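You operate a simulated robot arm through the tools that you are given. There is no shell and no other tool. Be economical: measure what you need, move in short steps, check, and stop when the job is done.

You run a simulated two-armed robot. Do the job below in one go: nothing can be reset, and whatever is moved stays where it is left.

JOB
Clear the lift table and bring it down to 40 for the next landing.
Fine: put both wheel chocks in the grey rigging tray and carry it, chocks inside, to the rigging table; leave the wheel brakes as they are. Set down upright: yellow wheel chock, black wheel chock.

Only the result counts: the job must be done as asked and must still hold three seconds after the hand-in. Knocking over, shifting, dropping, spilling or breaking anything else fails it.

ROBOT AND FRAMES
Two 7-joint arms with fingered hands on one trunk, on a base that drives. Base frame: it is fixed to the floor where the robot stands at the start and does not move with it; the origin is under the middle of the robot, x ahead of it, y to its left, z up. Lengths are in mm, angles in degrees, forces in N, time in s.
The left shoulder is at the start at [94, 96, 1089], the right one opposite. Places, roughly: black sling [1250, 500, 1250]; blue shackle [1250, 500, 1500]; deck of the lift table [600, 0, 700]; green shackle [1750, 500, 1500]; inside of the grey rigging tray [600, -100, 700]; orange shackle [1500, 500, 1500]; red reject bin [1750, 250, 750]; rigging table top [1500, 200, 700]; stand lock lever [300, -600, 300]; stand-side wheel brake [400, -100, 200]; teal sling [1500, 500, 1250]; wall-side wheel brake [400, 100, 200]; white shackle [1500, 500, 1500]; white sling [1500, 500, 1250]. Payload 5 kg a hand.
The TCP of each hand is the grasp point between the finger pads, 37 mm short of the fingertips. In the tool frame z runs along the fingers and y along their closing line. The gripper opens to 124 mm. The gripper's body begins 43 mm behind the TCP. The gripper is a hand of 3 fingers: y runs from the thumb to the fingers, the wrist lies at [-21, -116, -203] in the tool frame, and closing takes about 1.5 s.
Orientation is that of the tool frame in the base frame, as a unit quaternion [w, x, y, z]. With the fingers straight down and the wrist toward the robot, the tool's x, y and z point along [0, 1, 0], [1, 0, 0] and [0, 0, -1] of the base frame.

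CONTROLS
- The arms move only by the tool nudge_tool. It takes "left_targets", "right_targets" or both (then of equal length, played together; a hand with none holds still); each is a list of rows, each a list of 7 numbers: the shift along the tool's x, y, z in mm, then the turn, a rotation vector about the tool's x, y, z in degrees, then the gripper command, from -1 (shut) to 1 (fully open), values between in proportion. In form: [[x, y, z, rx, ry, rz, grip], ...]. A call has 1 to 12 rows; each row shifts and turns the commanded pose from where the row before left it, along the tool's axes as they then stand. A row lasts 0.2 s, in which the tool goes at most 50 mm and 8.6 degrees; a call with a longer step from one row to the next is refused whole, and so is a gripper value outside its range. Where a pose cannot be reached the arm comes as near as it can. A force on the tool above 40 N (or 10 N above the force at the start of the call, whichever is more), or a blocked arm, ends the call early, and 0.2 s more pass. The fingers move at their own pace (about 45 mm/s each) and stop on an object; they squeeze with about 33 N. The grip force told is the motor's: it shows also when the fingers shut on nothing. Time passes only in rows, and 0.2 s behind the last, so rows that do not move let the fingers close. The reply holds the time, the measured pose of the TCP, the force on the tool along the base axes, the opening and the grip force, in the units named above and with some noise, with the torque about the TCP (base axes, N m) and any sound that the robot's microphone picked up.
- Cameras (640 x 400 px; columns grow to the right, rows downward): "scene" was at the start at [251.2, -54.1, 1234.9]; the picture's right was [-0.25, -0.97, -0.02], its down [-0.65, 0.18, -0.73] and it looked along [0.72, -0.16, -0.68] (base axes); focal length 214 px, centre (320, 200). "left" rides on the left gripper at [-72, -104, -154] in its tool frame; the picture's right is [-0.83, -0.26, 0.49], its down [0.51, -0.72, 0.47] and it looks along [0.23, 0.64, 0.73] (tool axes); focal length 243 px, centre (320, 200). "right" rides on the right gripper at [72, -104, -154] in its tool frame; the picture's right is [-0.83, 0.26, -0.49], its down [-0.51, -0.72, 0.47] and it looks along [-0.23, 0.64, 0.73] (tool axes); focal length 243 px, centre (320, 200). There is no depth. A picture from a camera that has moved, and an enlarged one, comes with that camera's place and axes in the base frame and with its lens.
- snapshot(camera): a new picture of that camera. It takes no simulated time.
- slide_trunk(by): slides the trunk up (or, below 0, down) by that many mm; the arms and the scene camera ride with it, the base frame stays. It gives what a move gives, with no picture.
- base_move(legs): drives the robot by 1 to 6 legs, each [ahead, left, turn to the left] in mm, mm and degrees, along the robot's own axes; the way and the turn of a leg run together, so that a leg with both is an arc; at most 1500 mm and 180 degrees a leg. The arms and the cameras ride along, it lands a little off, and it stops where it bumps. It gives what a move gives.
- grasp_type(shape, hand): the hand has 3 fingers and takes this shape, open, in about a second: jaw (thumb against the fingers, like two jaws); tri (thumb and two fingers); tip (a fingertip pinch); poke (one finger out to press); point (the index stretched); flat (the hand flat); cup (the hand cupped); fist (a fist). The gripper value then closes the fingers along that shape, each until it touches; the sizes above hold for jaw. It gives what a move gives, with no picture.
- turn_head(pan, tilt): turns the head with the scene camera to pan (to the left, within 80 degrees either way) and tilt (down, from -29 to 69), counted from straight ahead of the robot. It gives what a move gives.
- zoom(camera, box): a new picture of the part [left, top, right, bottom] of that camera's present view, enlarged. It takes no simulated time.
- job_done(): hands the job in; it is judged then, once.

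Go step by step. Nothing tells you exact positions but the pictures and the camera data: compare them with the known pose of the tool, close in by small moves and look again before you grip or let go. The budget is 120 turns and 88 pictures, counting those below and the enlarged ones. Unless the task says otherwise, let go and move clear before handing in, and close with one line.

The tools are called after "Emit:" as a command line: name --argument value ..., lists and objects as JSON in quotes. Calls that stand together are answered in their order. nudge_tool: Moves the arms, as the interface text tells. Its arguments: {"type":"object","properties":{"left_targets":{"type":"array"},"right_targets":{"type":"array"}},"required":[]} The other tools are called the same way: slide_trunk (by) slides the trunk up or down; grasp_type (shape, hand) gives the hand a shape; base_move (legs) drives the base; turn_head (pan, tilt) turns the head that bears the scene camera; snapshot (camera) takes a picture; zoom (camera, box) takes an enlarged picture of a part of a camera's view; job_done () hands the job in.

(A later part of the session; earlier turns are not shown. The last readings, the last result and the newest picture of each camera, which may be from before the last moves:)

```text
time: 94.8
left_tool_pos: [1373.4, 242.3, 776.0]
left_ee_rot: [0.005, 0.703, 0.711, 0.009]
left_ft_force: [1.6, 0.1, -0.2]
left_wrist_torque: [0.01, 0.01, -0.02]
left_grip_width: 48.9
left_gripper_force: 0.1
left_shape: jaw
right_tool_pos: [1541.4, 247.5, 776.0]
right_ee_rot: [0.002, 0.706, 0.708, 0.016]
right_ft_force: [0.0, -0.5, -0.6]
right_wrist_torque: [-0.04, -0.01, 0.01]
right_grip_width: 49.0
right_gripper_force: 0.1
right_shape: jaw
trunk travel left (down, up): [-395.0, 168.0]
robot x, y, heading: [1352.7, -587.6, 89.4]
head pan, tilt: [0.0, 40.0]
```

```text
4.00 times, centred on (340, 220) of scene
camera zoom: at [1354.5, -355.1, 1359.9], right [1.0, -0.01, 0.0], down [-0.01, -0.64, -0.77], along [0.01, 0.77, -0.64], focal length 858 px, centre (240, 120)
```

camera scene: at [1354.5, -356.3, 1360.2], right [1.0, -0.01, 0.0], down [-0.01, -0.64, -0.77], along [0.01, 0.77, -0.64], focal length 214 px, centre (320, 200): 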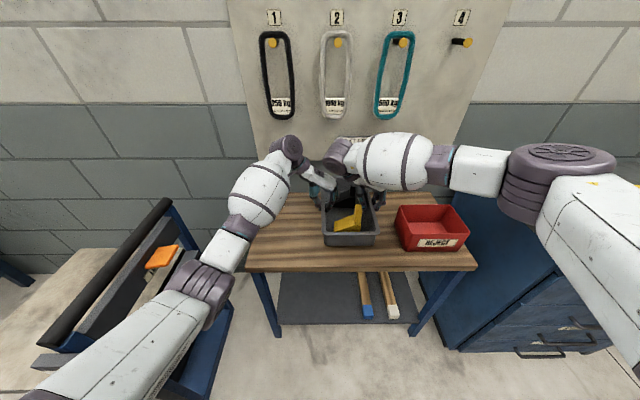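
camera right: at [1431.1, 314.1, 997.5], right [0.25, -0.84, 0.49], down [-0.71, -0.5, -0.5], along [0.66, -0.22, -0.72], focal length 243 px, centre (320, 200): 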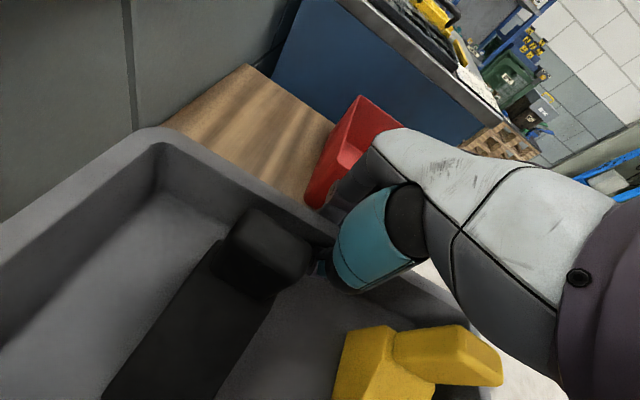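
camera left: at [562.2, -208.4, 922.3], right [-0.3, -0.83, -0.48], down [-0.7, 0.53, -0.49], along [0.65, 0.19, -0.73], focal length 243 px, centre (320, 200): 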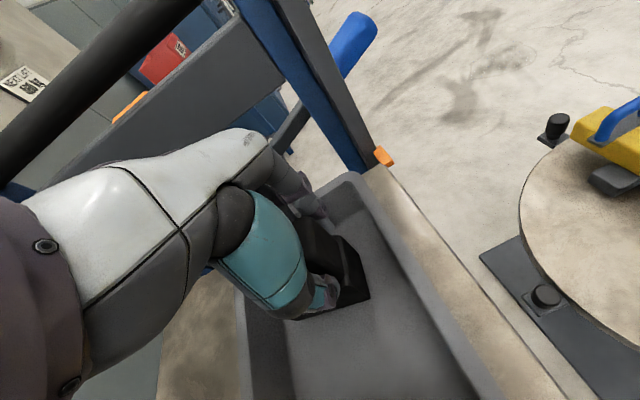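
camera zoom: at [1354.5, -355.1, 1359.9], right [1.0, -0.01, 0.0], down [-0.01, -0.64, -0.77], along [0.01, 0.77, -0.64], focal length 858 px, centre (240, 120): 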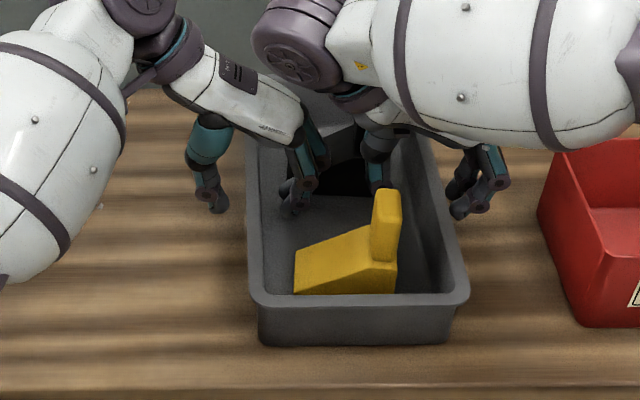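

Tray rests on the table with both chocks upright. I raise the hands clear and back off.

Emit:
nudge_tool --left_targets '[[0, 0, -20, 0, 0, 0, -0.2], [0, 0, -30, 0, 0, 0, -0.2], [0, 0, -30, 0, 0, 0, -0.2], [0, 0, -30, 0, 0, 0, -0.2], [0, 0, -20, 0, 0, 0, -0.2]]' --right_targets '[[0, 0, -20, 0, 0, 0, -0.2], [0, 0, -30, 0, 0, 0, -0.2], [0, 0, -30, 0, 0, 0, -0.2], [0, 0, -30, 0, 0, 0, -0.2], [0, 0, -20, 0, 0, 0, -0.2]]'

Emit:
base_move --legs '[[-550, 0, 0]]'

Emit:
turn_head --pan 25 --tilt 45

Emit:
snapshot --camera "scene"

```text
time: 96.0
left_tool_pos: [1370.4, 239.6, 907.4]
left_ee_rot: [0.006, 0.703, 0.711, 0.01]
left_ft_force: [0.1, -0.7, -0.6]
left_wrist_torque: [0.04, -0.04, 0.01]
left_grip_width: 49.2
left_gripper_force: 0.0
left_shape: jaw
right_tool_pos: [1537.6, 244.4, 905.6]
right_ee_rot: [0.003, 0.706, 0.708, 0.015]
right_ft_force: [0.3, 0.0, -1.0]
right_wrist_torque: [0.02, -0.01, 0.02]
right_grip_width: 49.2
right_gripper_force: 0.0
right_shape: jaw
trunk travel left (down, up): [-395.0, 168.0]
robot x, y, heading: [1353.5, -592.9, 89.7]
head pan, tilt: [0.0, 40.0]
```

```text
time: 99.2
left_tool_pos: [1363.2, -309.7, 906.9]
left_ee_rot: [0.006, 0.702, 0.712, 0.01]
left_ft_force: [-0.2, -0.4, -0.2]
left_wrist_torque: [0.02, -0.03, 0.03]
left_grip_width: 49.0
left_gripper_force: 0.0
left_shape: jaw
right_tool_pos: [1529.5, -306.2, 905.4]
right_ee_rot: [0.002, 0.706, 0.708, 0.016]
right_ft_force: [0.3, 0.7, -0.2]
right_wrist_torque: [0.03, -0.02, 0.03]
right_grip_width: 49.0
right_gripper_force: 0.0
right_shape: jaw
trunk travel left (down, up): [-395.0, 168.0]
robot x, y, heading: [1345.9, -1142.2, 89.8]
head pan, tilt: [0.0, 40.0]
```

```text
time: 100.1
left_tool_pos: [1363.2, -310.5, 906.3]
left_ee_rot: [0.006, 0.702, 0.712, 0.01]
left_ft_force: [-0.3, 0.5, -0.3]
left_wrist_torque: [0.01, 0.01, 0.03]
left_grip_width: 49.1
left_gripper_force: 0.1
left_shape: jaw
right_tool_pos: [1529.6, -306.5, 906.2]
right_ee_rot: [0.003, 0.705, 0.709, 0.016]
right_ft_force: [0.0, -0.3, 0.3]
right_wrist_torque: [0.01, 0.0, -0.03]
right_grip_width: 49.1
right_gripper_force: 0.0
right_shape: jaw
trunk travel left (down, up): [-395.0, 168.0]
robot x, y, heading: [1348.2, -1142.3, 89.9]
head pan, tilt: [25.0, 45.0]
```

```text
32 pictures are left
camera scene: at [1315.2, -918.2, 1352.9], right [0.91, 0.42, 0.0], down [0.3, -0.64, -0.71], along [-0.3, 0.64, -0.71], focal length 214 px, centre (320, 200)
```

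scene: 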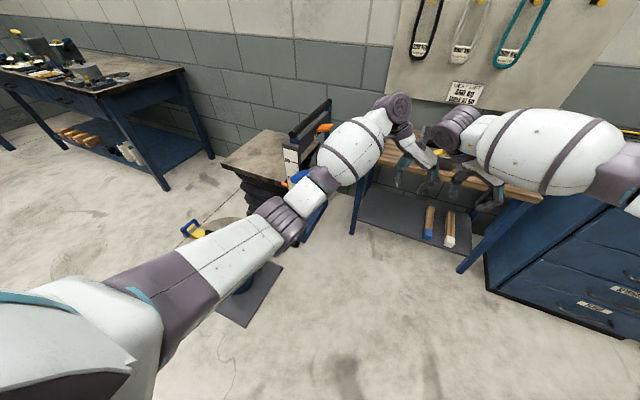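

Now the lift control. I move away to the right and turn toward the lift's handle end.

Emit:
base_move --legs '[[0, -450, 0], [0, 0, 50]]'

Emit:
turn_head --pan 0 --tilt 35

Emit:
snapshot --camera "scene"

```text
time: 105.1
left_tool_pos: [1166.1, -602.7, 907.7]
left_ee_rot: [0.0, 0.331, 0.944, 0.011]
left_ft_force: [0.7, 0.2, 0.3]
left_wrist_torque: [-0.01, -0.01, -0.01]
left_grip_width: 49.2
left_gripper_force: 0.0
left_shape: jaw
right_tool_pos: [1269.2, -472.0, 905.3]
right_ee_rot: [-0.005, 0.336, 0.942, 0.016]
right_ft_force: [-0.5, 0.3, 0.0]
right_wrist_torque: [0.01, 0.03, 0.01]
right_grip_width: 49.3
right_gripper_force: 0.0
right_shape: jaw
trunk travel left (down, up): [-395.0, 168.0]
robot x, y, heading: [1796.7, -1145.5, 140.1]
head pan, tilt: [25.0, 45.0]
```

```text
time: 106.0
left_tool_pos: [1166.3, -603.2, 906.4]
left_ee_rot: [0.001, 0.331, 0.944, 0.011]
left_ft_force: [0.0, -0.6, 0.3]
left_wrist_torque: [-0.03, 0.0, 0.01]
left_grip_width: 49.2
left_gripper_force: 0.1
left_shape: jaw
right_tool_pos: [1269.5, -472.2, 906.4]
right_ee_rot: [-0.005, 0.335, 0.942, 0.016]
right_ft_force: [0.1, 0.3, -0.3]
right_wrist_torque: [-0.02, -0.01, -0.01]
right_grip_width: 49.2
right_gripper_force: 0.1
right_shape: jaw
trunk travel left (down, up): [-395.0, 168.0]
robot x, y, heading: [1800.1, -1142.5, 140.2]
head pan, tilt: [0.0, 35.0]
```

```text
31 pictures are left
camera scene: at [1617.8, -991.2, 1367.7], right [0.64, 0.77, 0.0], down [0.44, -0.37, -0.82], along [-0.63, 0.52, -0.57], focal length 214 px, centre (320, 200)
```

scene: 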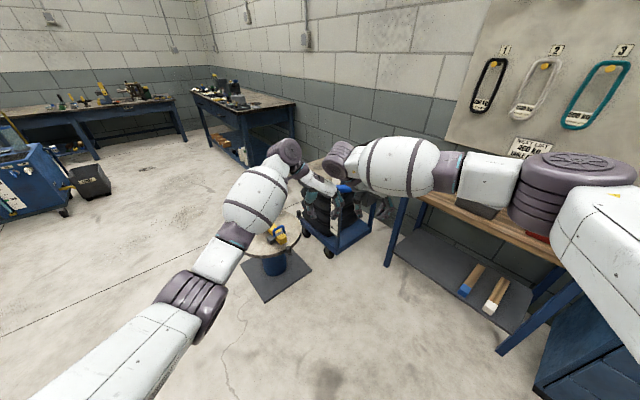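

Emit:
nudge_tool --left_targets '[[-10, -35, 0, 0, 0, 0, 0], [-10, -35, 0, 0, 0, 0, 0], [-10, -35, 0, 0, 0, 0, 0], [-10, -35, 0, 0, 0, 0, 0], [-10, -35, 0, 0, 0, 0, 0], [0, -35, 0, 0, 0, 0, 0]]' --right_targets '[[0, 35, 0, 0, 0, 0, 0], [0, 35, 0, 0, 0, 0, 0], [0, 35, 0, 0, 0, 0, 0], [0, 35, 0, 0, 0, 0, 0], [0, 35, 0, 0, 0, 0, 0], [0, 35, 0, 0, 0, 0, 0]]'

Emit:
zoom --camera "scene" --box '[220, 120, 420, 280]'

```text
time: 107.4
left_tool_pos: [1074.5, -800.2, 901.4]
left_ee_rot: [-0.001, 0.331, 0.944, 0.011]
left_ft_force: [0.2, 0.6, -0.5]
left_wrist_torque: [-0.02, 0.04, 0.02]
left_grip_width: 61.5
left_gripper_force: 0.0
left_shape: jaw
right_tool_pos: [1403.3, -310.0, 910.4]
right_ee_rot: [-0.004, 0.336, 0.942, 0.016]
right_ft_force: [-0.6, -0.4, -0.1]
right_wrist_torque: [0.01, 0.03, 0.0]
right_grip_width: 61.4
right_gripper_force: 0.0
right_shape: jaw
trunk travel left (down, up): [-395.0, 168.0]
robot x, y, heading: [1798.9, -1144.8, 140.4]
head pan, tilt: [0.0, 35.0]
```

```text
2.50 times, centred on (320, 200) of scene
camera zoom: at [1618.5, -991.4, 1367.8], right [0.64, 0.77, 0.0], down [0.44, -0.37, -0.82], along [-0.63, 0.52, -0.57], focal length 536 px, centre (320, 200)
```

zoom: 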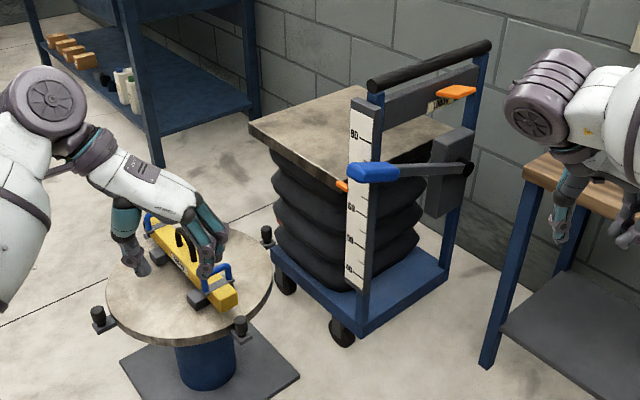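

The scale (40…80), a blue-gripped lever pivoting at a box, and an orange tab on the push handle are visible. I zoom in on labels.

Emit:
zoom --camera "scene" --box '[322, 128, 378, 163]'

Emit:
zoom --camera "scene" --box '[310, 145, 390, 235]'

```text
11.43 times, centred on (350, 146) of scene
camera zoom: at [1618.5, -991.4, 1367.8], right [0.64, 0.77, 0.0], down [0.44, -0.37, -0.82], along [-0.63, 0.52, -0.57], focal length 2451 px, centre (-23, 823)
```

zoom: 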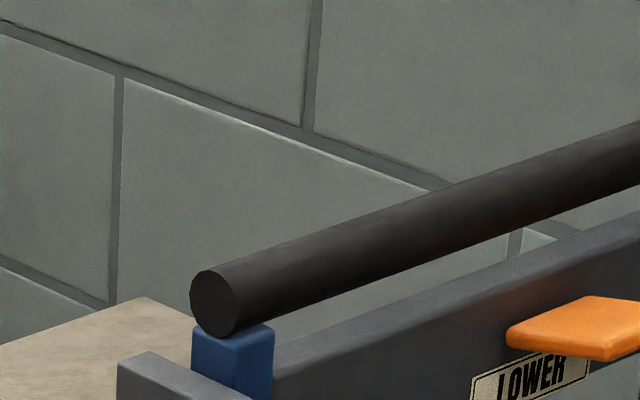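

```text
4.44 times, centred on (350, 190) of scene
camera zoom: at [1618.5, -991.4, 1367.8], right [0.64, 0.77, 0.0], down [0.44, -0.37, -0.82], along [-0.63, 0.52, -0.57], focal length 953 px, centre (187, 244)
```

zoom: 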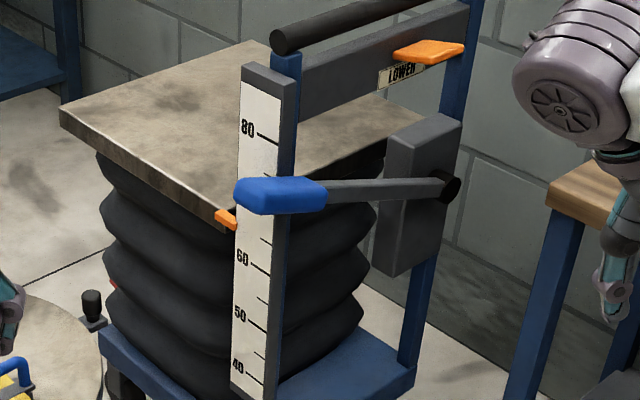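

The orange paddle is labelled LOWER, at about (915, 7, 862); the scale reads about 66. I first retract the hands, then drive to face the handle so the right hand can press the paddle.

Emit:
nudge_tool --left_targets '[[-30, 0, -15, 0, 0, 0, 0], [-30, 0, -15, 0, 0, 0, 0], [-30, 0, -15, 0, 0, 0, 0], [-30, 0, -15, 0, 0, 0, 0], [-30, 0, -15, 0, 0, 0, 0], [-30, 0, -15, 0, 0, 0, 0]]' --right_targets '[[-33, -14, -20, 0, 0, 0, 0], [-33, -14, -20, 0, 0, 0, 0], [-33, -14, -20, 0, 0, 0, 0], [-33, -14, -20, 0, 0, 0, 0], [-33, -14, -20, 0, 0, 0, 0], [-33, -14, -20, 0, 0, 0, 0]]'

Emit:
grasp_type --hand "right" --shape "poke"

Emit:
base_move --legs '[[0, 0, 26]]'

Emit:
snapshot --camera "scene"

```text
time: 108.8
left_tool_pos: [1213.4, -914.8, 991.9]
left_ee_rot: [-0.001, 0.331, 0.943, 0.011]
left_ft_force: [0.6, -0.8, 0.3]
left_wrist_torque: [0.06, 0.01, 0.01]
left_grip_width: 61.3
left_gripper_force: 0.1
left_shape: jaw
right_tool_pos: [1504.5, -507.3, 1028.4]
right_ee_rot: [-0.005, 0.335, 0.942, 0.017]
right_ft_force: [0.7, -0.1, -0.3]
right_wrist_torque: [0.03, 0.03, -0.03]
right_grip_width: 61.7
right_gripper_force: 0.1
right_shape: jaw
trunk travel left (down, up): [-395.0, 168.0]
robot x, y, heading: [1798.7, -1143.0, 140.1]
head pan, tilt: [0.0, 35.0]
```

```text
time: 109.7
left_tool_pos: [1212.9, -912.6, 990.0]
left_ee_rot: [0.001, 0.332, 0.943, 0.011]
left_ft_force: [0.5, -0.2, -0.3]
left_wrist_torque: [0.02, -0.02, 0.02]
left_grip_width: 61.4
left_gripper_force: 0.1
left_shape: jaw
right_tool_pos: [1503.3, -504.1, 1024.9]
right_ee_rot: [-0.005, 0.335, 0.942, 0.015]
right_ft_force: [0.1, -0.3, -0.2]
right_wrist_torque: [0.01, 0.01, 0.03]
right_grip_width: 0.0
right_gripper_force: 0.0
right_shape: poke
trunk travel left (down, up): [-395.0, 168.0]
robot x, y, heading: [1797.3, -1145.2, 140.3]
head pan, tilt: [0.0, 35.0]
```

```text
time: 111.4
left_tool_pos: [1170.6, -1188.4, 989.2]
left_ee_rot: [-0.002, 0.114, 0.993, 0.011]
left_ft_force: [0.4, -0.4, 0.3]
left_wrist_torque: [0.01, 0.0, 0.03]
left_grip_width: 61.5
left_gripper_force: 0.0
left_shape: jaw
right_tool_pos: [1255.4, -695.5, 1025.0]
right_ee_rot: [-0.008, 0.117, 0.993, 0.014]
right_ft_force: [-0.8, -0.8, -0.5]
right_wrist_torque: [-0.01, 0.05, 0.02]
right_grip_width: 0.0
right_gripper_force: 0.0
right_shape: poke
trunk travel left (down, up): [-395.0, 168.0]
robot x, y, heading: [1801.5, -1143.8, 166.0]
head pan, tilt: [0.0, 35.0]
```

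```text
27 pictures are left
camera scene: at [1570.4, -1084.3, 1367.7], right [0.24, 0.97, 0.0], down [0.56, -0.14, -0.82], along [-0.79, 0.2, -0.57], focal length 214 px, centre (320, 200)
```

scene: 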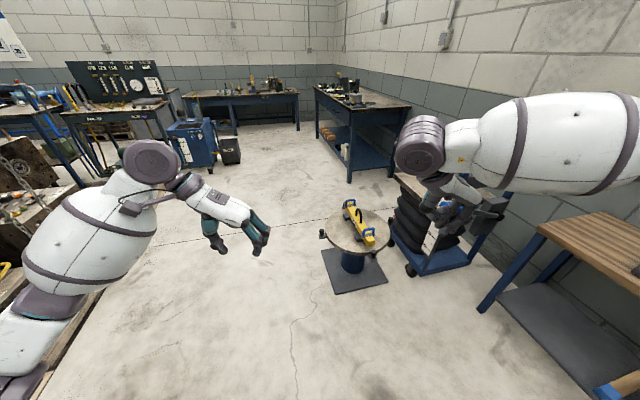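

Emit:
base_move --legs '[[0, -560, 0], [300, 0, 0]]'

Emit:
snapshot --camera "scene"

```text
time: 116.2
left_tool_pos: [1018.5, -577.8, 991.0]
left_ee_rot: [-0.003, 0.113, 0.993, 0.01]
left_ft_force: [-0.1, -1.0, -0.6]
left_wrist_torque: [-0.01, -0.04, 0.01]
left_grip_width: 61.9
left_gripper_force: 0.1
left_shape: jaw
right_tool_pos: [1102.2, -83.8, 1025.5]
right_ee_rot: [-0.009, 0.118, 0.993, 0.014]
right_ft_force: [-0.1, 0.4, 0.0]
right_wrist_torque: [-0.05, 0.03, 0.0]
right_grip_width: 0.2
right_gripper_force: 0.0
right_shape: poke
trunk travel left (down, up): [-395.0, 168.0]
robot x, y, heading: [1645.4, -536.5, 165.9]
head pan, tilt: [0.0, 35.0]
```

```text
26 pictures are left
camera scene: at [1418.2, -472.8, 1367.9], right [0.24, 0.97, 0.0], down [0.56, -0.14, -0.82], along [-0.8, 0.2, -0.57], focal length 214 px, centre (320, 200)
```

scene: 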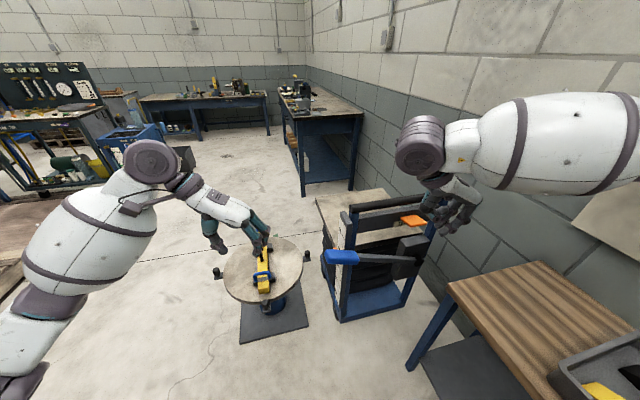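

Emit:
zoom --camera "scene" --box '[310, 160, 490, 320]'

Emit:
snapshot --camera "right"

```text
2.50 times, centred on (400, 240) of scene
camera zoom: at [1418.2, -472.8, 1367.9], right [0.24, 0.97, 0.0], down [0.56, -0.14, -0.82], along [-0.8, 0.2, -0.57], focal length 536 px, centre (120, 100)
```

zoom: 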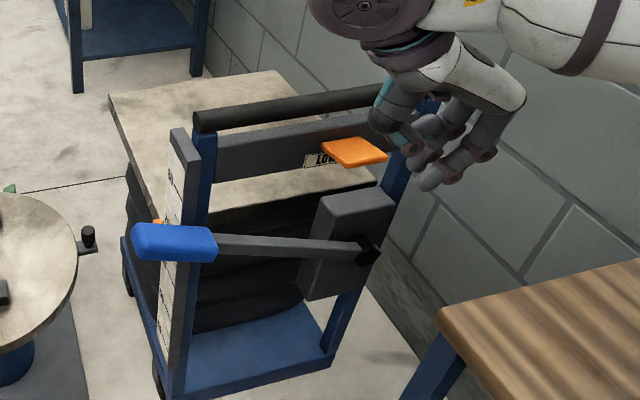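

```text
24 pictures are left
camera right: at [1010.5, -172.0, 1178.4], right [0.88, 0.05, 0.48], down [0.32, -0.81, -0.5], along [0.37, 0.59, -0.72], focal length 243 px, centre (320, 200)
```

right: 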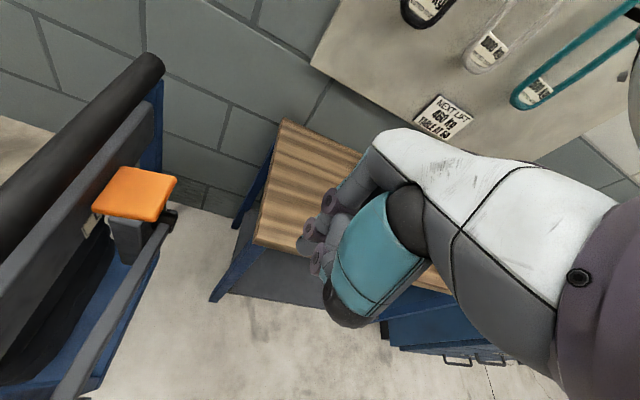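

Emit:
nudge_tool --right_targets '[[27.6, 3, 0, 0, 0, 0, -1], [27.6, 3, 0, 0, 0, 0, -1], [27.6, 3, 0, 0, 0, 0, -1], [27.6, 3, 10, 0, 0, 0, -1], [27.6, 3, 15, 0, 0, 0, -1], [27.6, 3, 15, 0, 0, 0, -1], [0, 0, 0, 0, 0, 0, -1]]'

Emit:
zoom --camera "scene" --box '[340, 150, 480, 270]'

Emit:
snapshot --camera "right"

```text
time: 117.8
left_tool_pos: [1019.4, -577.4, 989.2]
left_ee_rot: [-0.003, 0.112, 0.994, 0.01]
left_ft_force: [0.6, -0.8, 0.8]
left_wrist_torque: [0.0, 0.01, -0.01]
left_grip_width: 61.9
left_gripper_force: 0.1
left_shape: jaw
right_tool_pos: [943.6, -25.6, 988.5]
right_ee_rot: [-0.009, 0.117, 0.993, 0.015]
right_ft_force: [1.2, 0.1, -0.2]
right_wrist_torque: [-0.02, -0.03, 0.0]
right_grip_width: 0.0
right_gripper_force: 0.1
right_shape: poke
trunk travel left (down, up): [-395.0, 168.0]
robot x, y, heading: [1644.1, -531.6, 166.0]
head pan, tilt: [0.0, 35.0]
```

```text
3.33 times, centred on (410, 210) of scene
camera zoom: at [1418.2, -472.6, 1367.9], right [0.24, 0.97, 0.0], down [0.56, -0.14, -0.82], along [-0.8, 0.2, -0.57], focal length 715 px, centre (20, 167)
```

zoom: 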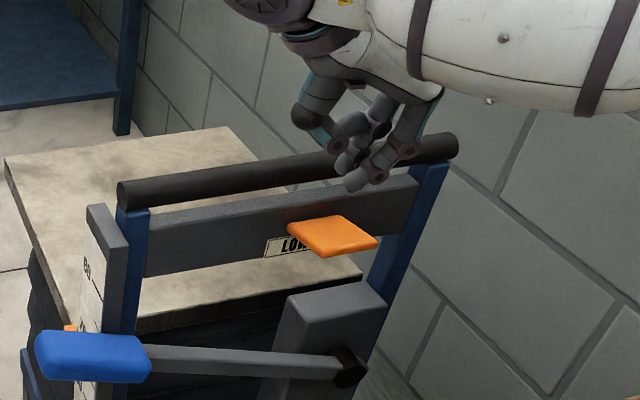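

```text
22 pictures are left
camera right: at [852.7, -114.1, 1141.7], right [0.88, 0.05, 0.48], down [0.32, -0.81, -0.5], along [0.36, 0.59, -0.72], focal length 243 px, centre (320, 200)
```

right: 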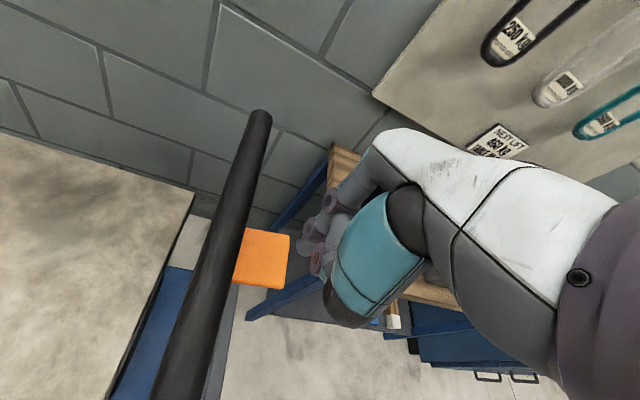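

Fingertip is about (945, −18, 951); paddle centre about (922, −6, 873). I shift over it and come down to just above.

Emit:
nudge_tool --right_targets '[[17, 6, 0, 0, 0, 0, -1], [0, 0, 25, 0, 0, 0, -1], [0, 0, 25, 0, 0, 0, -1], [0, 0, 12, 0, 0, 0, -1], [0, 0, 0, 0, 0, 0, -1]]'

Emit:
zoom --camera "scene" --box '[340, 150, 480, 270]'

```text
time: 119.0
left_tool_pos: [1017.8, -577.2, 989.8]
left_ee_rot: [-0.003, 0.114, 0.993, 0.011]
left_ft_force: [0.6, 0.4, -0.1]
left_wrist_torque: [0.01, -0.01, 0.03]
left_grip_width: 61.8
left_gripper_force: 0.1
left_shape: jaw
right_tool_pos: [928.6, -15.1, 927.1]
right_ee_rot: [-0.009, 0.117, 0.993, 0.014]
right_ft_force: [0.5, 0.2, 0.8]
right_wrist_torque: [-0.03, -0.02, 0.02]
right_grip_width: 0.0
right_gripper_force: 0.1
right_shape: poke
trunk travel left (down, up): [-395.0, 168.0]
robot x, y, heading: [1646.6, -532.8, 165.8]
head pan, tilt: [0.0, 35.0]
```

```text
3.33 times, centred on (410, 210) of scene
camera zoom: at [1417.5, -472.6, 1367.8], right [0.24, 0.97, 0.0], down [0.56, -0.14, -0.82], along [-0.79, 0.2, -0.57], focal length 715 px, centre (20, 167)
```

zoom: 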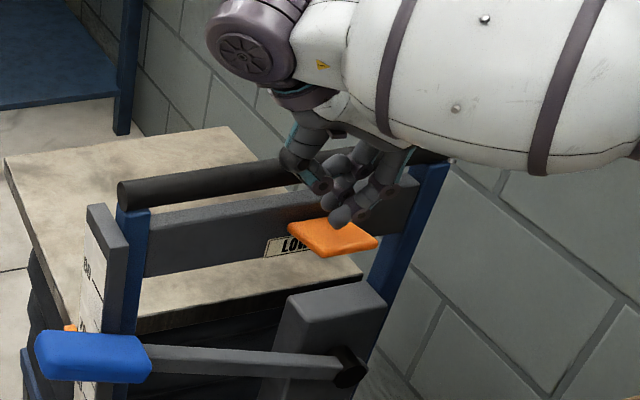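

Emit:
nudge_tool --right_targets '[[0, 0, 5, 0, 0, 0, -1], [0, 0, 4, 0, 0, 0, -1], [0, 0, 4, 0, 0, 0, -1], [0, 0, 4, 0, 0, 0, -1], [0, 0, 0, 0, 0, 0, -1]]'

Emit:
zoom --camera "scene" --box '[325, 150, 465, 320]'

```text
time: 120.2
left_tool_pos: [1017.1, -578.5, 990.2]
left_ee_rot: [-0.003, 0.114, 0.993, 0.011]
left_ft_force: [0.4, -0.1, -0.1]
left_wrist_torque: [-0.01, 0.02, -0.03]
left_grip_width: 61.8
left_gripper_force: 0.1
left_shape: jaw
right_tool_pos: [927.9, -13.6, 910.6]
right_ee_rot: [-0.008, 0.117, 0.993, 0.014]
right_ft_force: [-0.3, 0.2, 0.2]
right_wrist_torque: [0.02, 0.0, 0.01]
right_grip_width: 0.0
right_gripper_force: 0.0
right_shape: poke
trunk travel left (down, up): [-395.0, 168.0]
robot x, y, heading: [1645.7, -533.7, 166.0]
head pan, tilt: [0.0, 35.0]
```

```text
2.35 times, centred on (395, 235) of scene
camera zoom: at [1417.4, -472.6, 1367.7], right [0.24, 0.97, 0.0], down [0.56, -0.14, -0.82], along [-0.79, 0.2, -0.57], focal length 505 px, centre (144, 118)
```

zoom: 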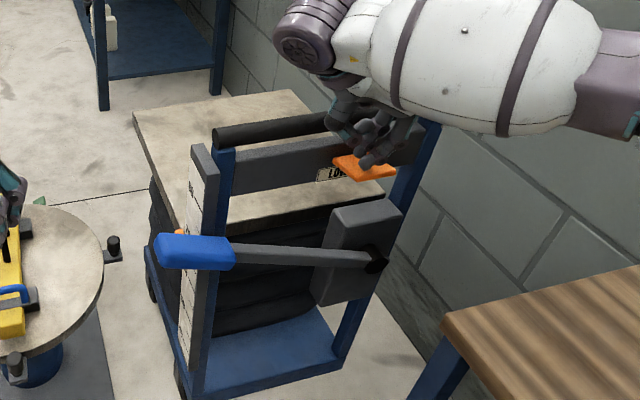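

Emit:
nudge_tool --right_targets '[[0, 0, 3, 0, 0, 0, -1], [0, 0, 3, 0, 0, 0, -1], [0, 0, 3, 0, 0, 0, -1], [0, 0, 0, 0, 0, 0, -1]]'

Emit:
snapshot --camera "left"

```text
time: 121.2
left_tool_pos: [1018.9, -577.7, 989.5]
left_ee_rot: [-0.002, 0.113, 0.994, 0.011]
left_ft_force: [-0.4, 0.3, 0.6]
left_wrist_torque: [0.01, -0.02, -0.01]
left_grip_width: 61.9
left_gripper_force: 0.0
left_shape: jaw
right_tool_pos: [928.8, -13.6, 902.4]
right_ee_rot: [-0.009, 0.117, 0.993, 0.014]
right_ft_force: [-0.4, -0.7, 4.3]
right_wrist_torque: [-0.01, -0.04, -0.03]
right_grip_width: 0.0
right_gripper_force: 0.1
right_shape: poke
trunk travel left (down, up): [-395.0, 168.0]
robot x, y, heading: [1647.8, -532.1, 165.8]
head pan, tilt: [0.0, 35.0]
```

```text
19 pictures are left
camera left: at [1065.4, -698.5, 1141.0], right [0.75, -0.43, -0.5], down [-0.66, -0.58, -0.48], along [-0.08, 0.69, -0.72], focal length 243 px, centre (320, 200)
```

left: 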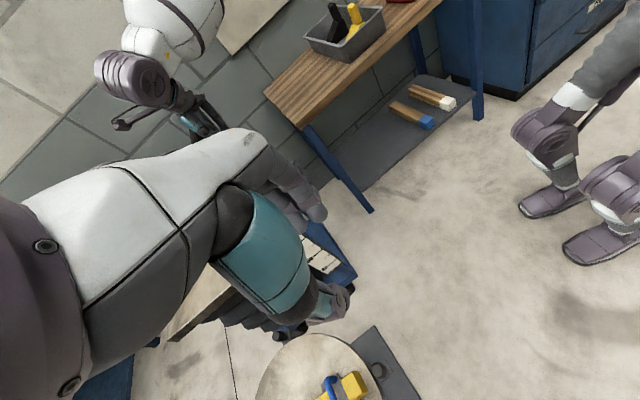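

Contact with the paddle (4 N). I press further.

Emit:
nudge_tool --right_targets '[[0, 0, 3, 0, 0, 0, -1], [0, 0, 3, 0, 0, 0, -1], [0, 0, 3, 0, 0, 0, -1], [0, 0, 0, 0, 0, 0, -1]]'

Emit:
zoom --camera "scene" --box '[325, 205, 405, 325]'

```text
time: 122.2
left_tool_pos: [1018.1, -578.2, 990.0]
left_ee_rot: [-0.002, 0.114, 0.993, 0.011]
left_ft_force: [-0.9, 0.1, -0.1]
left_wrist_torque: [0.0, 0.0, -0.03]
left_grip_width: 61.9
left_gripper_force: 0.0
left_shape: jaw
right_tool_pos: [929.4, -13.8, 893.1]
right_ee_rot: [-0.009, 0.118, 0.993, 0.014]
right_ft_force: [1.9, -0.9, 5.8]
right_wrist_torque: [-0.03, -0.14, 0.03]
right_grip_width: 0.1
right_gripper_force: 0.1
right_shape: poke
trunk travel left (down, up): [-395.0, 168.0]
robot x, y, heading: [1644.9, -528.0, 165.8]
head pan, tilt: [0.0, 35.0]
```

```text
3.33 times, centred on (365, 265) of scene
camera zoom: at [1418.2, -473.0, 1367.9], right [0.24, 0.97, 0.0], down [0.56, -0.14, -0.82], along [-0.8, 0.2, -0.57], focal length 715 px, centre (170, -17)
```

zoom: 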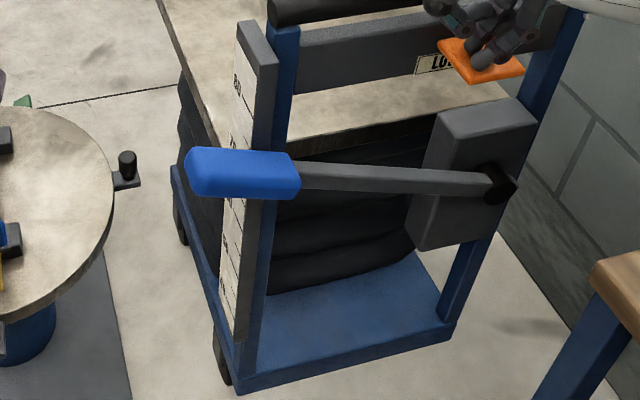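

The deck seems to be sinking. I hold a second and compare.

Emit:
nudge_tool --right_targets '[[0, 0, 2, 0, 0, 0, -1], [0, 0, 0, 0, 0, 0, -1], [0, 0, 0, 0, 0, 0, -1], [0, 0, 0, 0, 0, 0, -1]]'

Emit:
zoom --camera "scene" --box '[325, 205, 405, 325]'

```text
time: 123.2
left_tool_pos: [1018.8, -577.7, 990.7]
left_ee_rot: [-0.003, 0.113, 0.994, 0.011]
left_ft_force: [0.1, 0.5, 0.7]
left_wrist_torque: [-0.01, 0.01, -0.02]
left_grip_width: 61.8
left_gripper_force: 0.0
left_shape: jaw
right_tool_pos: [928.8, -14.2, 891.9]
right_ee_rot: [-0.009, 0.117, 0.993, 0.015]
right_ft_force: [2.4, 0.2, 8.6]
right_wrist_torque: [0.07, -0.07, 0.02]
right_grip_width: 0.0
right_gripper_force: 0.0
right_shape: poke
trunk travel left (down, up): [-395.0, 168.0]
robot x, y, heading: [1647.4, -531.6, 165.9]
head pan, tilt: [0.0, 35.0]
```

```text
3.33 times, centred on (365, 265) of scene
camera zoom: at [1418.4, -473.1, 1368.0], right [0.24, 0.97, 0.0], down [0.56, -0.14, -0.82], along [-0.8, 0.2, -0.57], focal length 715 px, centre (170, -17)
```

zoom: 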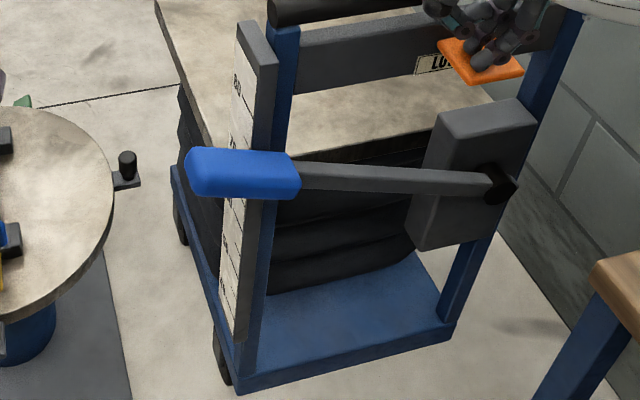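

Sinking at roughly 20 mm/s. I hold about 2.4 s more and measure.

Emit:
nudge_tool --right_targets '[[0, 0, 0, 0, 0, 0, -1], [0, 0, 0, 0, 0, 0, -1], [0, 0, 0, 0, 0, 0, -1], [0, 0, 0, 0, 0, 0, -1], [0, 0, 0, 0, 0, 0, -1], [0, 0, 0, 0, 0, 0, -1], [0, 0, 0, 0, 0, 0, -1], [0, 0, 0, 0, 0, 0, -1], [0, 0, 0, 0, 0, 0, -1], [0, 0, 0, 0, 0, 0, -1], [0, 0, 0, 0, 0, 0, -1], [0, 0, 0, 0, 0, 0, -1]]'

Emit:
zoom --camera "scene" --box '[325, 205, 405, 325]'

```text
time: 125.8
left_tool_pos: [1018.9, -578.8, 990.7]
left_ee_rot: [-0.002, 0.113, 0.994, 0.012]
left_ft_force: [0.0, 0.0, -1.0]
left_wrist_torque: [0.03, 0.01, -0.01]
left_grip_width: 61.7
left_gripper_force: 0.0
left_shape: jaw
right_tool_pos: [927.8, -14.2, 891.6]
right_ee_rot: [-0.009, 0.117, 0.993, 0.015]
right_ft_force: [1.6, 0.9, 9.7]
right_wrist_torque: [0.08, -0.01, -0.01]
right_grip_width: 0.3
right_gripper_force: 0.1
right_shape: poke
trunk travel left (down, up): [-395.0, 168.0]
robot x, y, heading: [1646.7, -533.4, 165.9]
head pan, tilt: [0.0, 35.0]
```

```text
3.33 times, centred on (365, 265) of scene
camera zoom: at [1418.4, -473.1, 1367.9], right [0.24, 0.97, 0.0], down [0.56, -0.14, -0.82], along [-0.8, 0.2, -0.57], focal length 715 px, centre (170, -17)
```

zoom: 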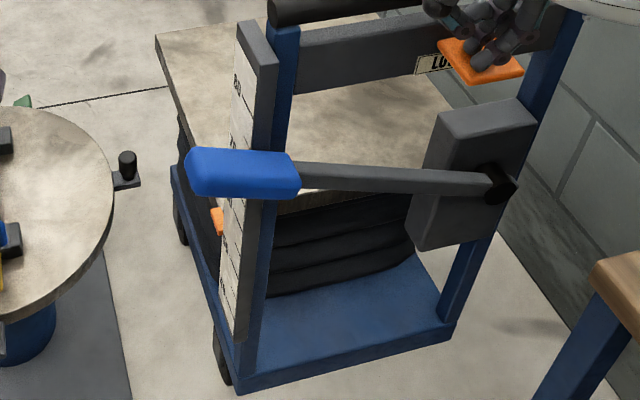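

Emit:
zoom --camera "scene" --box '[305, 255, 375, 312]'

```text
7.02 times, centred on (340, 284) of scene
camera zoom: at [1418.4, -473.1, 1367.9], right [0.24, 0.97, 0.0], down [0.56, -0.14, -0.82], along [-0.8, 0.2, -0.57], focal length 1505 px, centre (180, -386)
```

zoom: 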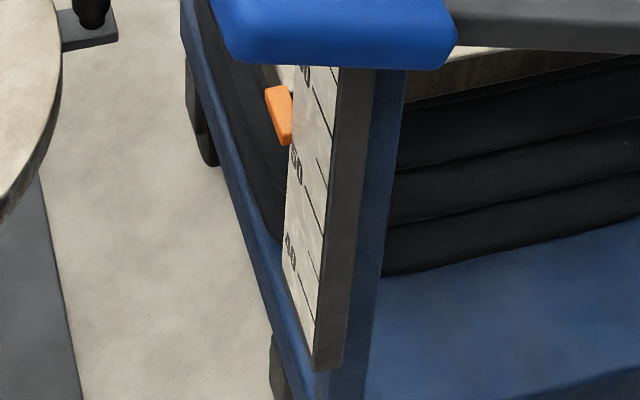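

Deck now at about z 520, reading about 52–53; rate about 33 mm/s. I hold 2.2 s more.

Emit:
nudge_tool --right_targets '[[0, 0, 0, 0, 0, 0, -1], [0, 0, 0, 0, 0, 0, -1], [0, 0, 0, 0, 0, 0, -1], [0, 0, 0, 0, 0, 0, -1], [0, 0, 0, 0, 0, 0, -1], [0, 0, 0, 0, 0, 0, -1], [0, 0, 0, 0, 0, 0, -1], [0, 0, 0, 0, 0, 0, -1], [0, 0, 0, 0, 0, 0, -1], [0, 0, 0, 0, 0, 0, -1]]'

Emit:
zoom --camera "scene" --box '[305, 255, 375, 312]'

```text
time: 128.0
left_tool_pos: [1019.4, -578.3, 991.2]
left_ee_rot: [-0.002, 0.113, 0.994, 0.01]
left_ft_force: [0.0, 0.3, 0.1]
left_wrist_torque: [0.04, -0.04, 0.03]
left_grip_width: 61.8
left_gripper_force: 0.0
left_shape: jaw
right_tool_pos: [929.4, -13.6, 891.5]
right_ee_rot: [-0.008, 0.118, 0.993, 0.014]
right_ft_force: [1.4, 1.2, 9.6]
right_wrist_torque: [0.07, -0.04, 0.0]
right_grip_width: 0.1
right_gripper_force: 0.0
right_shape: poke
trunk travel left (down, up): [-395.0, 168.0]
robot x, y, heading: [1644.8, -532.8, 165.9]
head pan, tilt: [0.0, 35.0]
```

```text
7.02 times, centred on (340, 284) of scene
camera zoom: at [1418.4, -473.2, 1367.9], right [0.24, 0.97, 0.0], down [0.56, -0.14, -0.82], along [-0.8, 0.2, -0.57], focal length 1505 px, centre (180, -386)
```

zoom: 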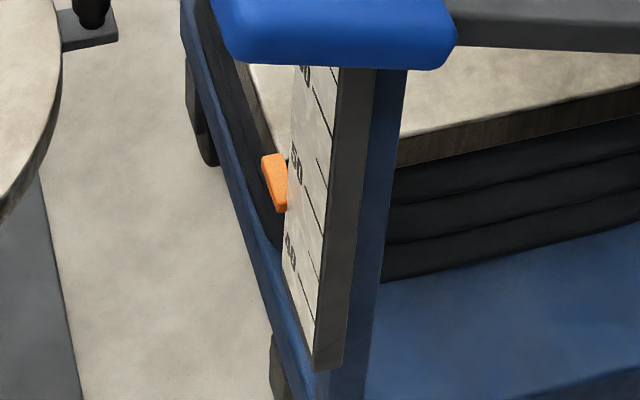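

Reading about 45 now. I hold 0.4 s more, release, and move the left hand's camera to view the scale squarely.

Emit:
nudge_tool --right_targets '[[0, 0, 0, 0, 0, 0, -1], [0, 0, 0, 0, 0, 0, -1], [0, 0, -30, 0, 0, 0, -1]]'

Emit:
nudge_tool --left_targets '[[40, 9, 0, 0, 0, 0, 0], [40, 9, 0, 0, 0, 0, 0], [40, 9, 0, 0, 0, 0, 0], [40, 9, 0, 0, 0, 0, 0], [40, 9, 0, 0, 0, 0, 0], [40, 9, 0, 0, 0, 0, 0], [40, 9, 0, 0, 0, 0, 0]]'

Emit:
snapshot --camera "left"

```text
time: 128.8
left_tool_pos: [1018.6, -577.9, 990.4]
left_ee_rot: [-0.002, 0.113, 0.994, 0.011]
left_ft_force: [0.4, 0.6, -0.5]
left_wrist_torque: [0.0, 0.02, 0.01]
left_grip_width: 61.8
left_gripper_force: 0.0
left_shape: jaw
right_tool_pos: [930.0, -14.2, 921.4]
right_ee_rot: [-0.009, 0.117, 0.993, 0.014]
right_ft_force: [0.6, 0.1, -0.2]
right_wrist_torque: [0.01, 0.01, 0.02]
right_grip_width: 0.1
right_gripper_force: 0.1
right_shape: poke
trunk travel left (down, up): [-395.0, 168.0]
robot x, y, heading: [1649.5, -531.5, 166.0]
head pan, tilt: [0.0, 35.0]
```

```text
time: 130.4
left_tool_pos: [759.8, -452.2, 990.9]
left_ee_rot: [-0.002, 0.114, 0.993, 0.01]
left_ft_force: [-0.6, 0.2, -0.9]
left_wrist_torque: [-0.01, -0.02, -0.04]
left_grip_width: 61.8
left_gripper_force: 0.1
left_shape: jaw
right_tool_pos: [927.7, -13.2, 919.0]
right_ee_rot: [-0.007, 0.117, 0.993, 0.012]
right_ft_force: [-0.5, 0.6, -0.2]
right_wrist_torque: [0.01, 0.01, 0.0]
right_grip_width: 0.0
right_gripper_force: 0.0
right_shape: poke
trunk travel left (down, up): [-395.0, 168.0]
robot x, y, heading: [1646.1, -529.2, 166.2]
head pan, tilt: [0.0, 35.0]
```

```text
13 pictures are left
camera left: at [805.7, -572.7, 1142.0], right [0.75, -0.43, -0.5], down [-0.66, -0.58, -0.48], along [-0.08, 0.69, -0.72], focal length 243 px, centre (320, 200)
```

left: 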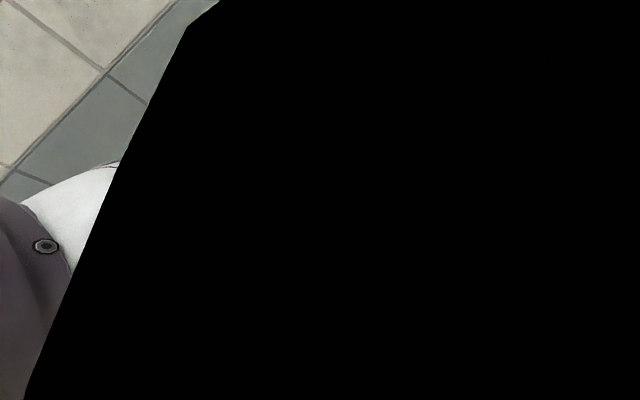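

The left camera is blocked by its own forearm there; I take the left hand back and rely on the scene camera.

Emit:
nudge_tool --left_targets '[[-40, -9, 0, 0, 0, 0, 0], [-40, -9, 0, 0, 0, 0, 0], [-40, -9, 0, 0, 0, 0, 0], [-40, -9, 0, 0, 0, 0, 0], [-40, -9, 0, 0, 0, 0, 0], [-40, -9, 0, 0, 0, 0, 0], [-40, -9, 0, 0, 0, 0, 0]]'

Emit:
zoom --camera "scene" --box '[313, 262, 358, 312]'

```text
time: 132.0
left_tool_pos: [1018.3, -579.0, 992.3]
left_ee_rot: [-0.003, 0.114, 0.993, 0.011]
left_ft_force: [0.3, -0.1, -0.1]
left_wrist_torque: [0.01, 0.0, -0.01]
left_grip_width: 61.7
left_gripper_force: 0.0
left_shape: jaw
right_tool_pos: [929.1, -16.4, 922.3]
right_ee_rot: [-0.009, 0.118, 0.993, 0.014]
right_ft_force: [0.0, 0.3, 1.0]
right_wrist_torque: [0.02, 0.02, -0.01]
right_grip_width: 0.0
right_gripper_force: 0.0
right_shape: poke
trunk travel left (down, up): [-395.0, 168.0]
robot x, y, heading: [1646.6, -533.2, 165.7]
head pan, tilt: [0.0, 35.0]
```

```text
8.00 times, centred on (336, 287) of scene
camera zoom: at [1418.9, -474.0, 1368.1], right [0.24, 0.97, 0.0], down [0.56, -0.14, -0.82], along [-0.8, 0.2, -0.57], focal length 1716 px, centre (196, -496)
```

zoom: 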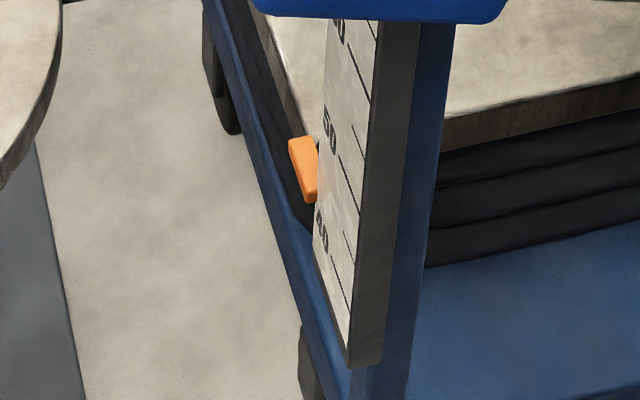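

Reading about 42.7. A short press (about 0.35 s) should bring it to about 41.5; then I'll look from a squarer angle.

Emit:
nudge_tool --right_targets '[[0, 0, 20, 0, 0, 0, -1], [0, 0, 10, 0, 0, 0, -1], [0, 0, 0, 0, 0, 0, -1], [0, 0, -40, 0, 0, 0, -1], [0, 0, -40, 0, 0, 0, -1], [-40, 0, -20, 0, 0, 0, -1], [-40, 0, 0, 0, 0, 0, -1], [-40, 0, 0, 0, 0, 0, -1]]'

Emit:
base_move --legs '[[0, 420, 0]]'

Emit:
snapshot --camera "scene"

```text
time: 133.8
left_tool_pos: [1018.3, -577.9, 990.4]
left_ee_rot: [-0.002, 0.114, 0.993, 0.01]
left_ft_force: [0.7, 0.5, 1.5]
left_wrist_torque: [-0.02, 0.01, 0.01]
left_grip_width: 61.5
left_gripper_force: 0.1
left_shape: jaw
right_tool_pos: [1046.6, -44.1, 988.0]
right_ee_rot: [-0.009, 0.117, 0.993, 0.015]
right_ft_force: [1.0, 0.5, 1.0]
right_wrist_torque: [-0.01, 0.02, 0.0]
right_grip_width: 0.0
right_gripper_force: 0.1
right_shape: poke
trunk travel left (down, up): [-395.0, 168.0]
robot x, y, heading: [1650.1, -531.0, 166.1]
head pan, tilt: [0.0, 35.0]
```

```text
time: 136.4
left_tool_pos: [918.8, -988.0, 990.9]
left_ee_rot: [-0.002, 0.111, 0.994, 0.011]
left_ft_force: [-0.1, 0.5, -0.4]
left_wrist_torque: [-0.01, 0.02, 0.01]
left_grip_width: 61.7
left_gripper_force: 0.0
left_shape: jaw
right_tool_pos: [943.4, -451.4, 987.9]
right_ee_rot: [-0.009, 0.116, 0.993, 0.014]
right_ft_force: [-0.1, 0.0, -0.5]
right_wrist_torque: [-0.01, 0.01, -0.01]
right_grip_width: 0.0
right_gripper_force: 0.2
right_shape: poke
trunk travel left (down, up): [-395.0, 168.0]
robot x, y, heading: [1544.7, -935.7, 166.3]
head pan, tilt: [0.0, 35.0]
```

```text
11 pictures are left
camera scene: at [1316.6, -878.9, 1367.7], right [0.24, 0.97, 0.0], down [0.56, -0.14, -0.82], along [-0.8, 0.19, -0.57], focal length 214 px, centre (320, 200)
```

scene: 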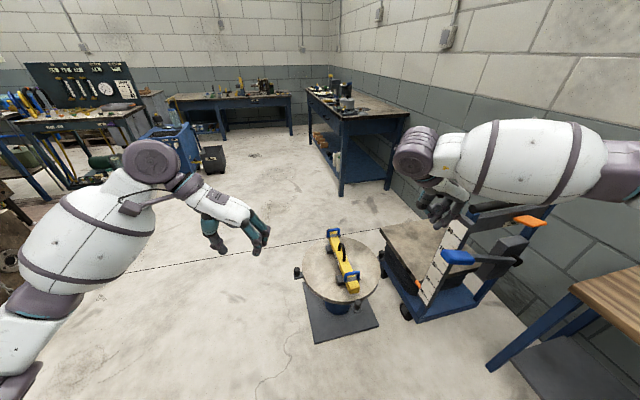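

Emit:
zoom --camera "scene" --box '[405, 262, 455, 307]'

```text
8.89 times, centred on (430, 284) of scene
camera zoom: at [1316.6, -878.9, 1367.7], right [0.24, 0.97, 0.0], down [0.56, -0.14, -0.82], along [-0.8, 0.19, -0.57], focal length 1906 px, centre (-658, -551)
```

zoom: 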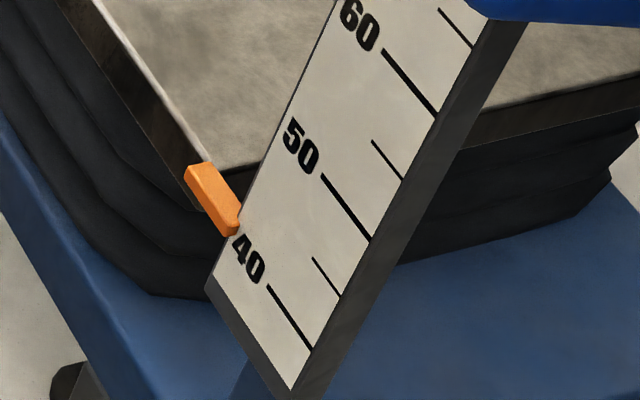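

Clear view: the pointer reads about 41. I go back for one more very short press.

Emit:
base_move --legs '[[0, -418, -0.3]]'

Emit:
zoom --camera "scene" --box '[340, 150, 480, 270]'

```text
time: 139.0
left_tool_pos: [1017.2, -579.9, 990.2]
left_ee_rot: [-0.002, 0.114, 0.993, 0.011]
left_ft_force: [0.0, -0.2, 0.4]
left_wrist_torque: [-0.02, 0.01, 0.01]
left_grip_width: 61.7
left_gripper_force: 0.0
left_shape: jaw
right_tool_pos: [1047.0, -45.0, 987.3]
right_ee_rot: [-0.009, 0.118, 0.993, 0.014]
right_ft_force: [-0.1, -0.7, -0.3]
right_wrist_torque: [-0.03, -0.02, -0.01]
right_grip_width: 0.0
right_gripper_force: 0.1
right_shape: poke
trunk travel left (down, up): [-395.0, 168.0]
robot x, y, heading: [1643.4, -535.2, 166.0]
head pan, tilt: [0.0, 35.0]
```

```text
3.33 times, centred on (410, 210) of scene
camera zoom: at [1417.3, -474.5, 1367.7], right [0.24, 0.97, 0.0], down [0.56, -0.14, -0.82], along [-0.79, 0.2, -0.57], focal length 715 px, centre (20, 167)
```

zoom: 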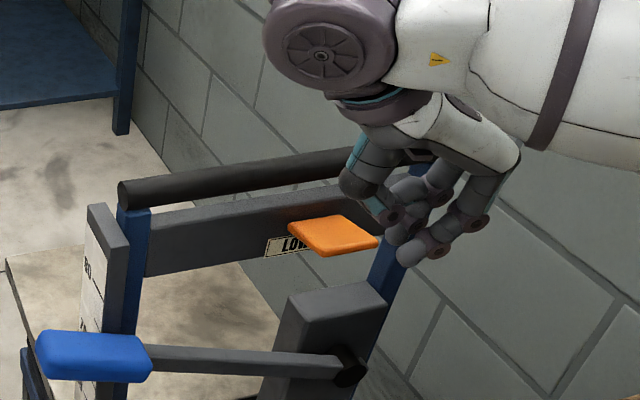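

Emit:
nudge_tool --right_targets '[[40, 0, 0, 0, 0, 0, -1], [40, 0, 0, 0, 0, 0, -1], [40, 0, 0, 0, 0, 0, -1], [0, 0, 25, 0, 0, 0, -1], [0, 0, 25, 0, 0, 0, -1], [0, 0, 16, 0, 0, 0, -1], [0, 0, 0, 0, 0, 0, -1]]'

```text
time: 140.6
left_tool_pos: [1017.0, -578.9, 991.1]
left_ee_rot: [-0.002, 0.114, 0.993, 0.011]
left_ft_force: [0.8, -0.3, -0.9]
left_wrist_torque: [-0.02, 0.01, -0.01]
left_grip_width: 61.7
left_gripper_force: 0.0
left_shape: jaw
right_tool_pos: [928.4, -13.5, 925.3]
right_ee_rot: [-0.008, 0.118, 0.993, 0.014]
right_ft_force: [0.1, -0.4, 0.7]
right_wrist_torque: [-0.02, -0.01, 0.0]
right_grip_width: 0.0
right_gripper_force: 0.1
right_shape: poke
trunk travel left (down, up): [-395.0, 168.0]
robot x, y, heading: [1645.4, -532.6, 165.7]
head pan, tilt: [0.0, 35.0]
```

Emit:
nudge_tool --right_targets '[[0, 0, 23, 0, 0, 0, -1], [0, 0, 11, 0, 0, 0, -1], [0, 0, -34, 0, 0, 0, -1], [0, 0, 0, 0, 0, 0, -1]]'

Emit:
zoom --camera "scene" --box '[313, 262, 358, 312]'

```text
time: 141.6
left_tool_pos: [1017.7, -578.7, 990.3]
left_ee_rot: [-0.003, 0.114, 0.993, 0.01]
left_ft_force: [-0.7, -0.6, 0.1]
left_wrist_torque: [0.0, 0.01, -0.02]
left_grip_width: 61.7
left_gripper_force: 0.0
left_shape: jaw
right_tool_pos: [929.1, -13.6, 922.1]
right_ee_rot: [-0.008, 0.119, 0.993, 0.014]
right_ft_force: [0.2, 0.6, 0.0]
right_wrist_torque: [0.0, 0.04, 0.02]
right_grip_width: 0.0
right_gripper_force: 0.0
right_shape: poke
trunk travel left (down, up): [-395.0, 168.0]
robot x, y, heading: [1646.0, -533.0, 166.0]
head pan, tilt: [0.0, 35.0]
```

```text
8.00 times, centred on (336, 287) of scene
camera zoom: at [1417.1, -473.7, 1367.6], right [0.24, 0.97, 0.0], down [0.56, -0.14, -0.82], along [-0.79, 0.2, -0.57], focal length 1716 px, centre (196, -496)
```

zoom: 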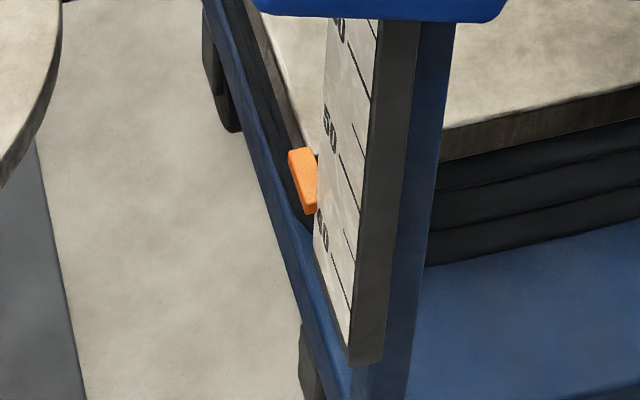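

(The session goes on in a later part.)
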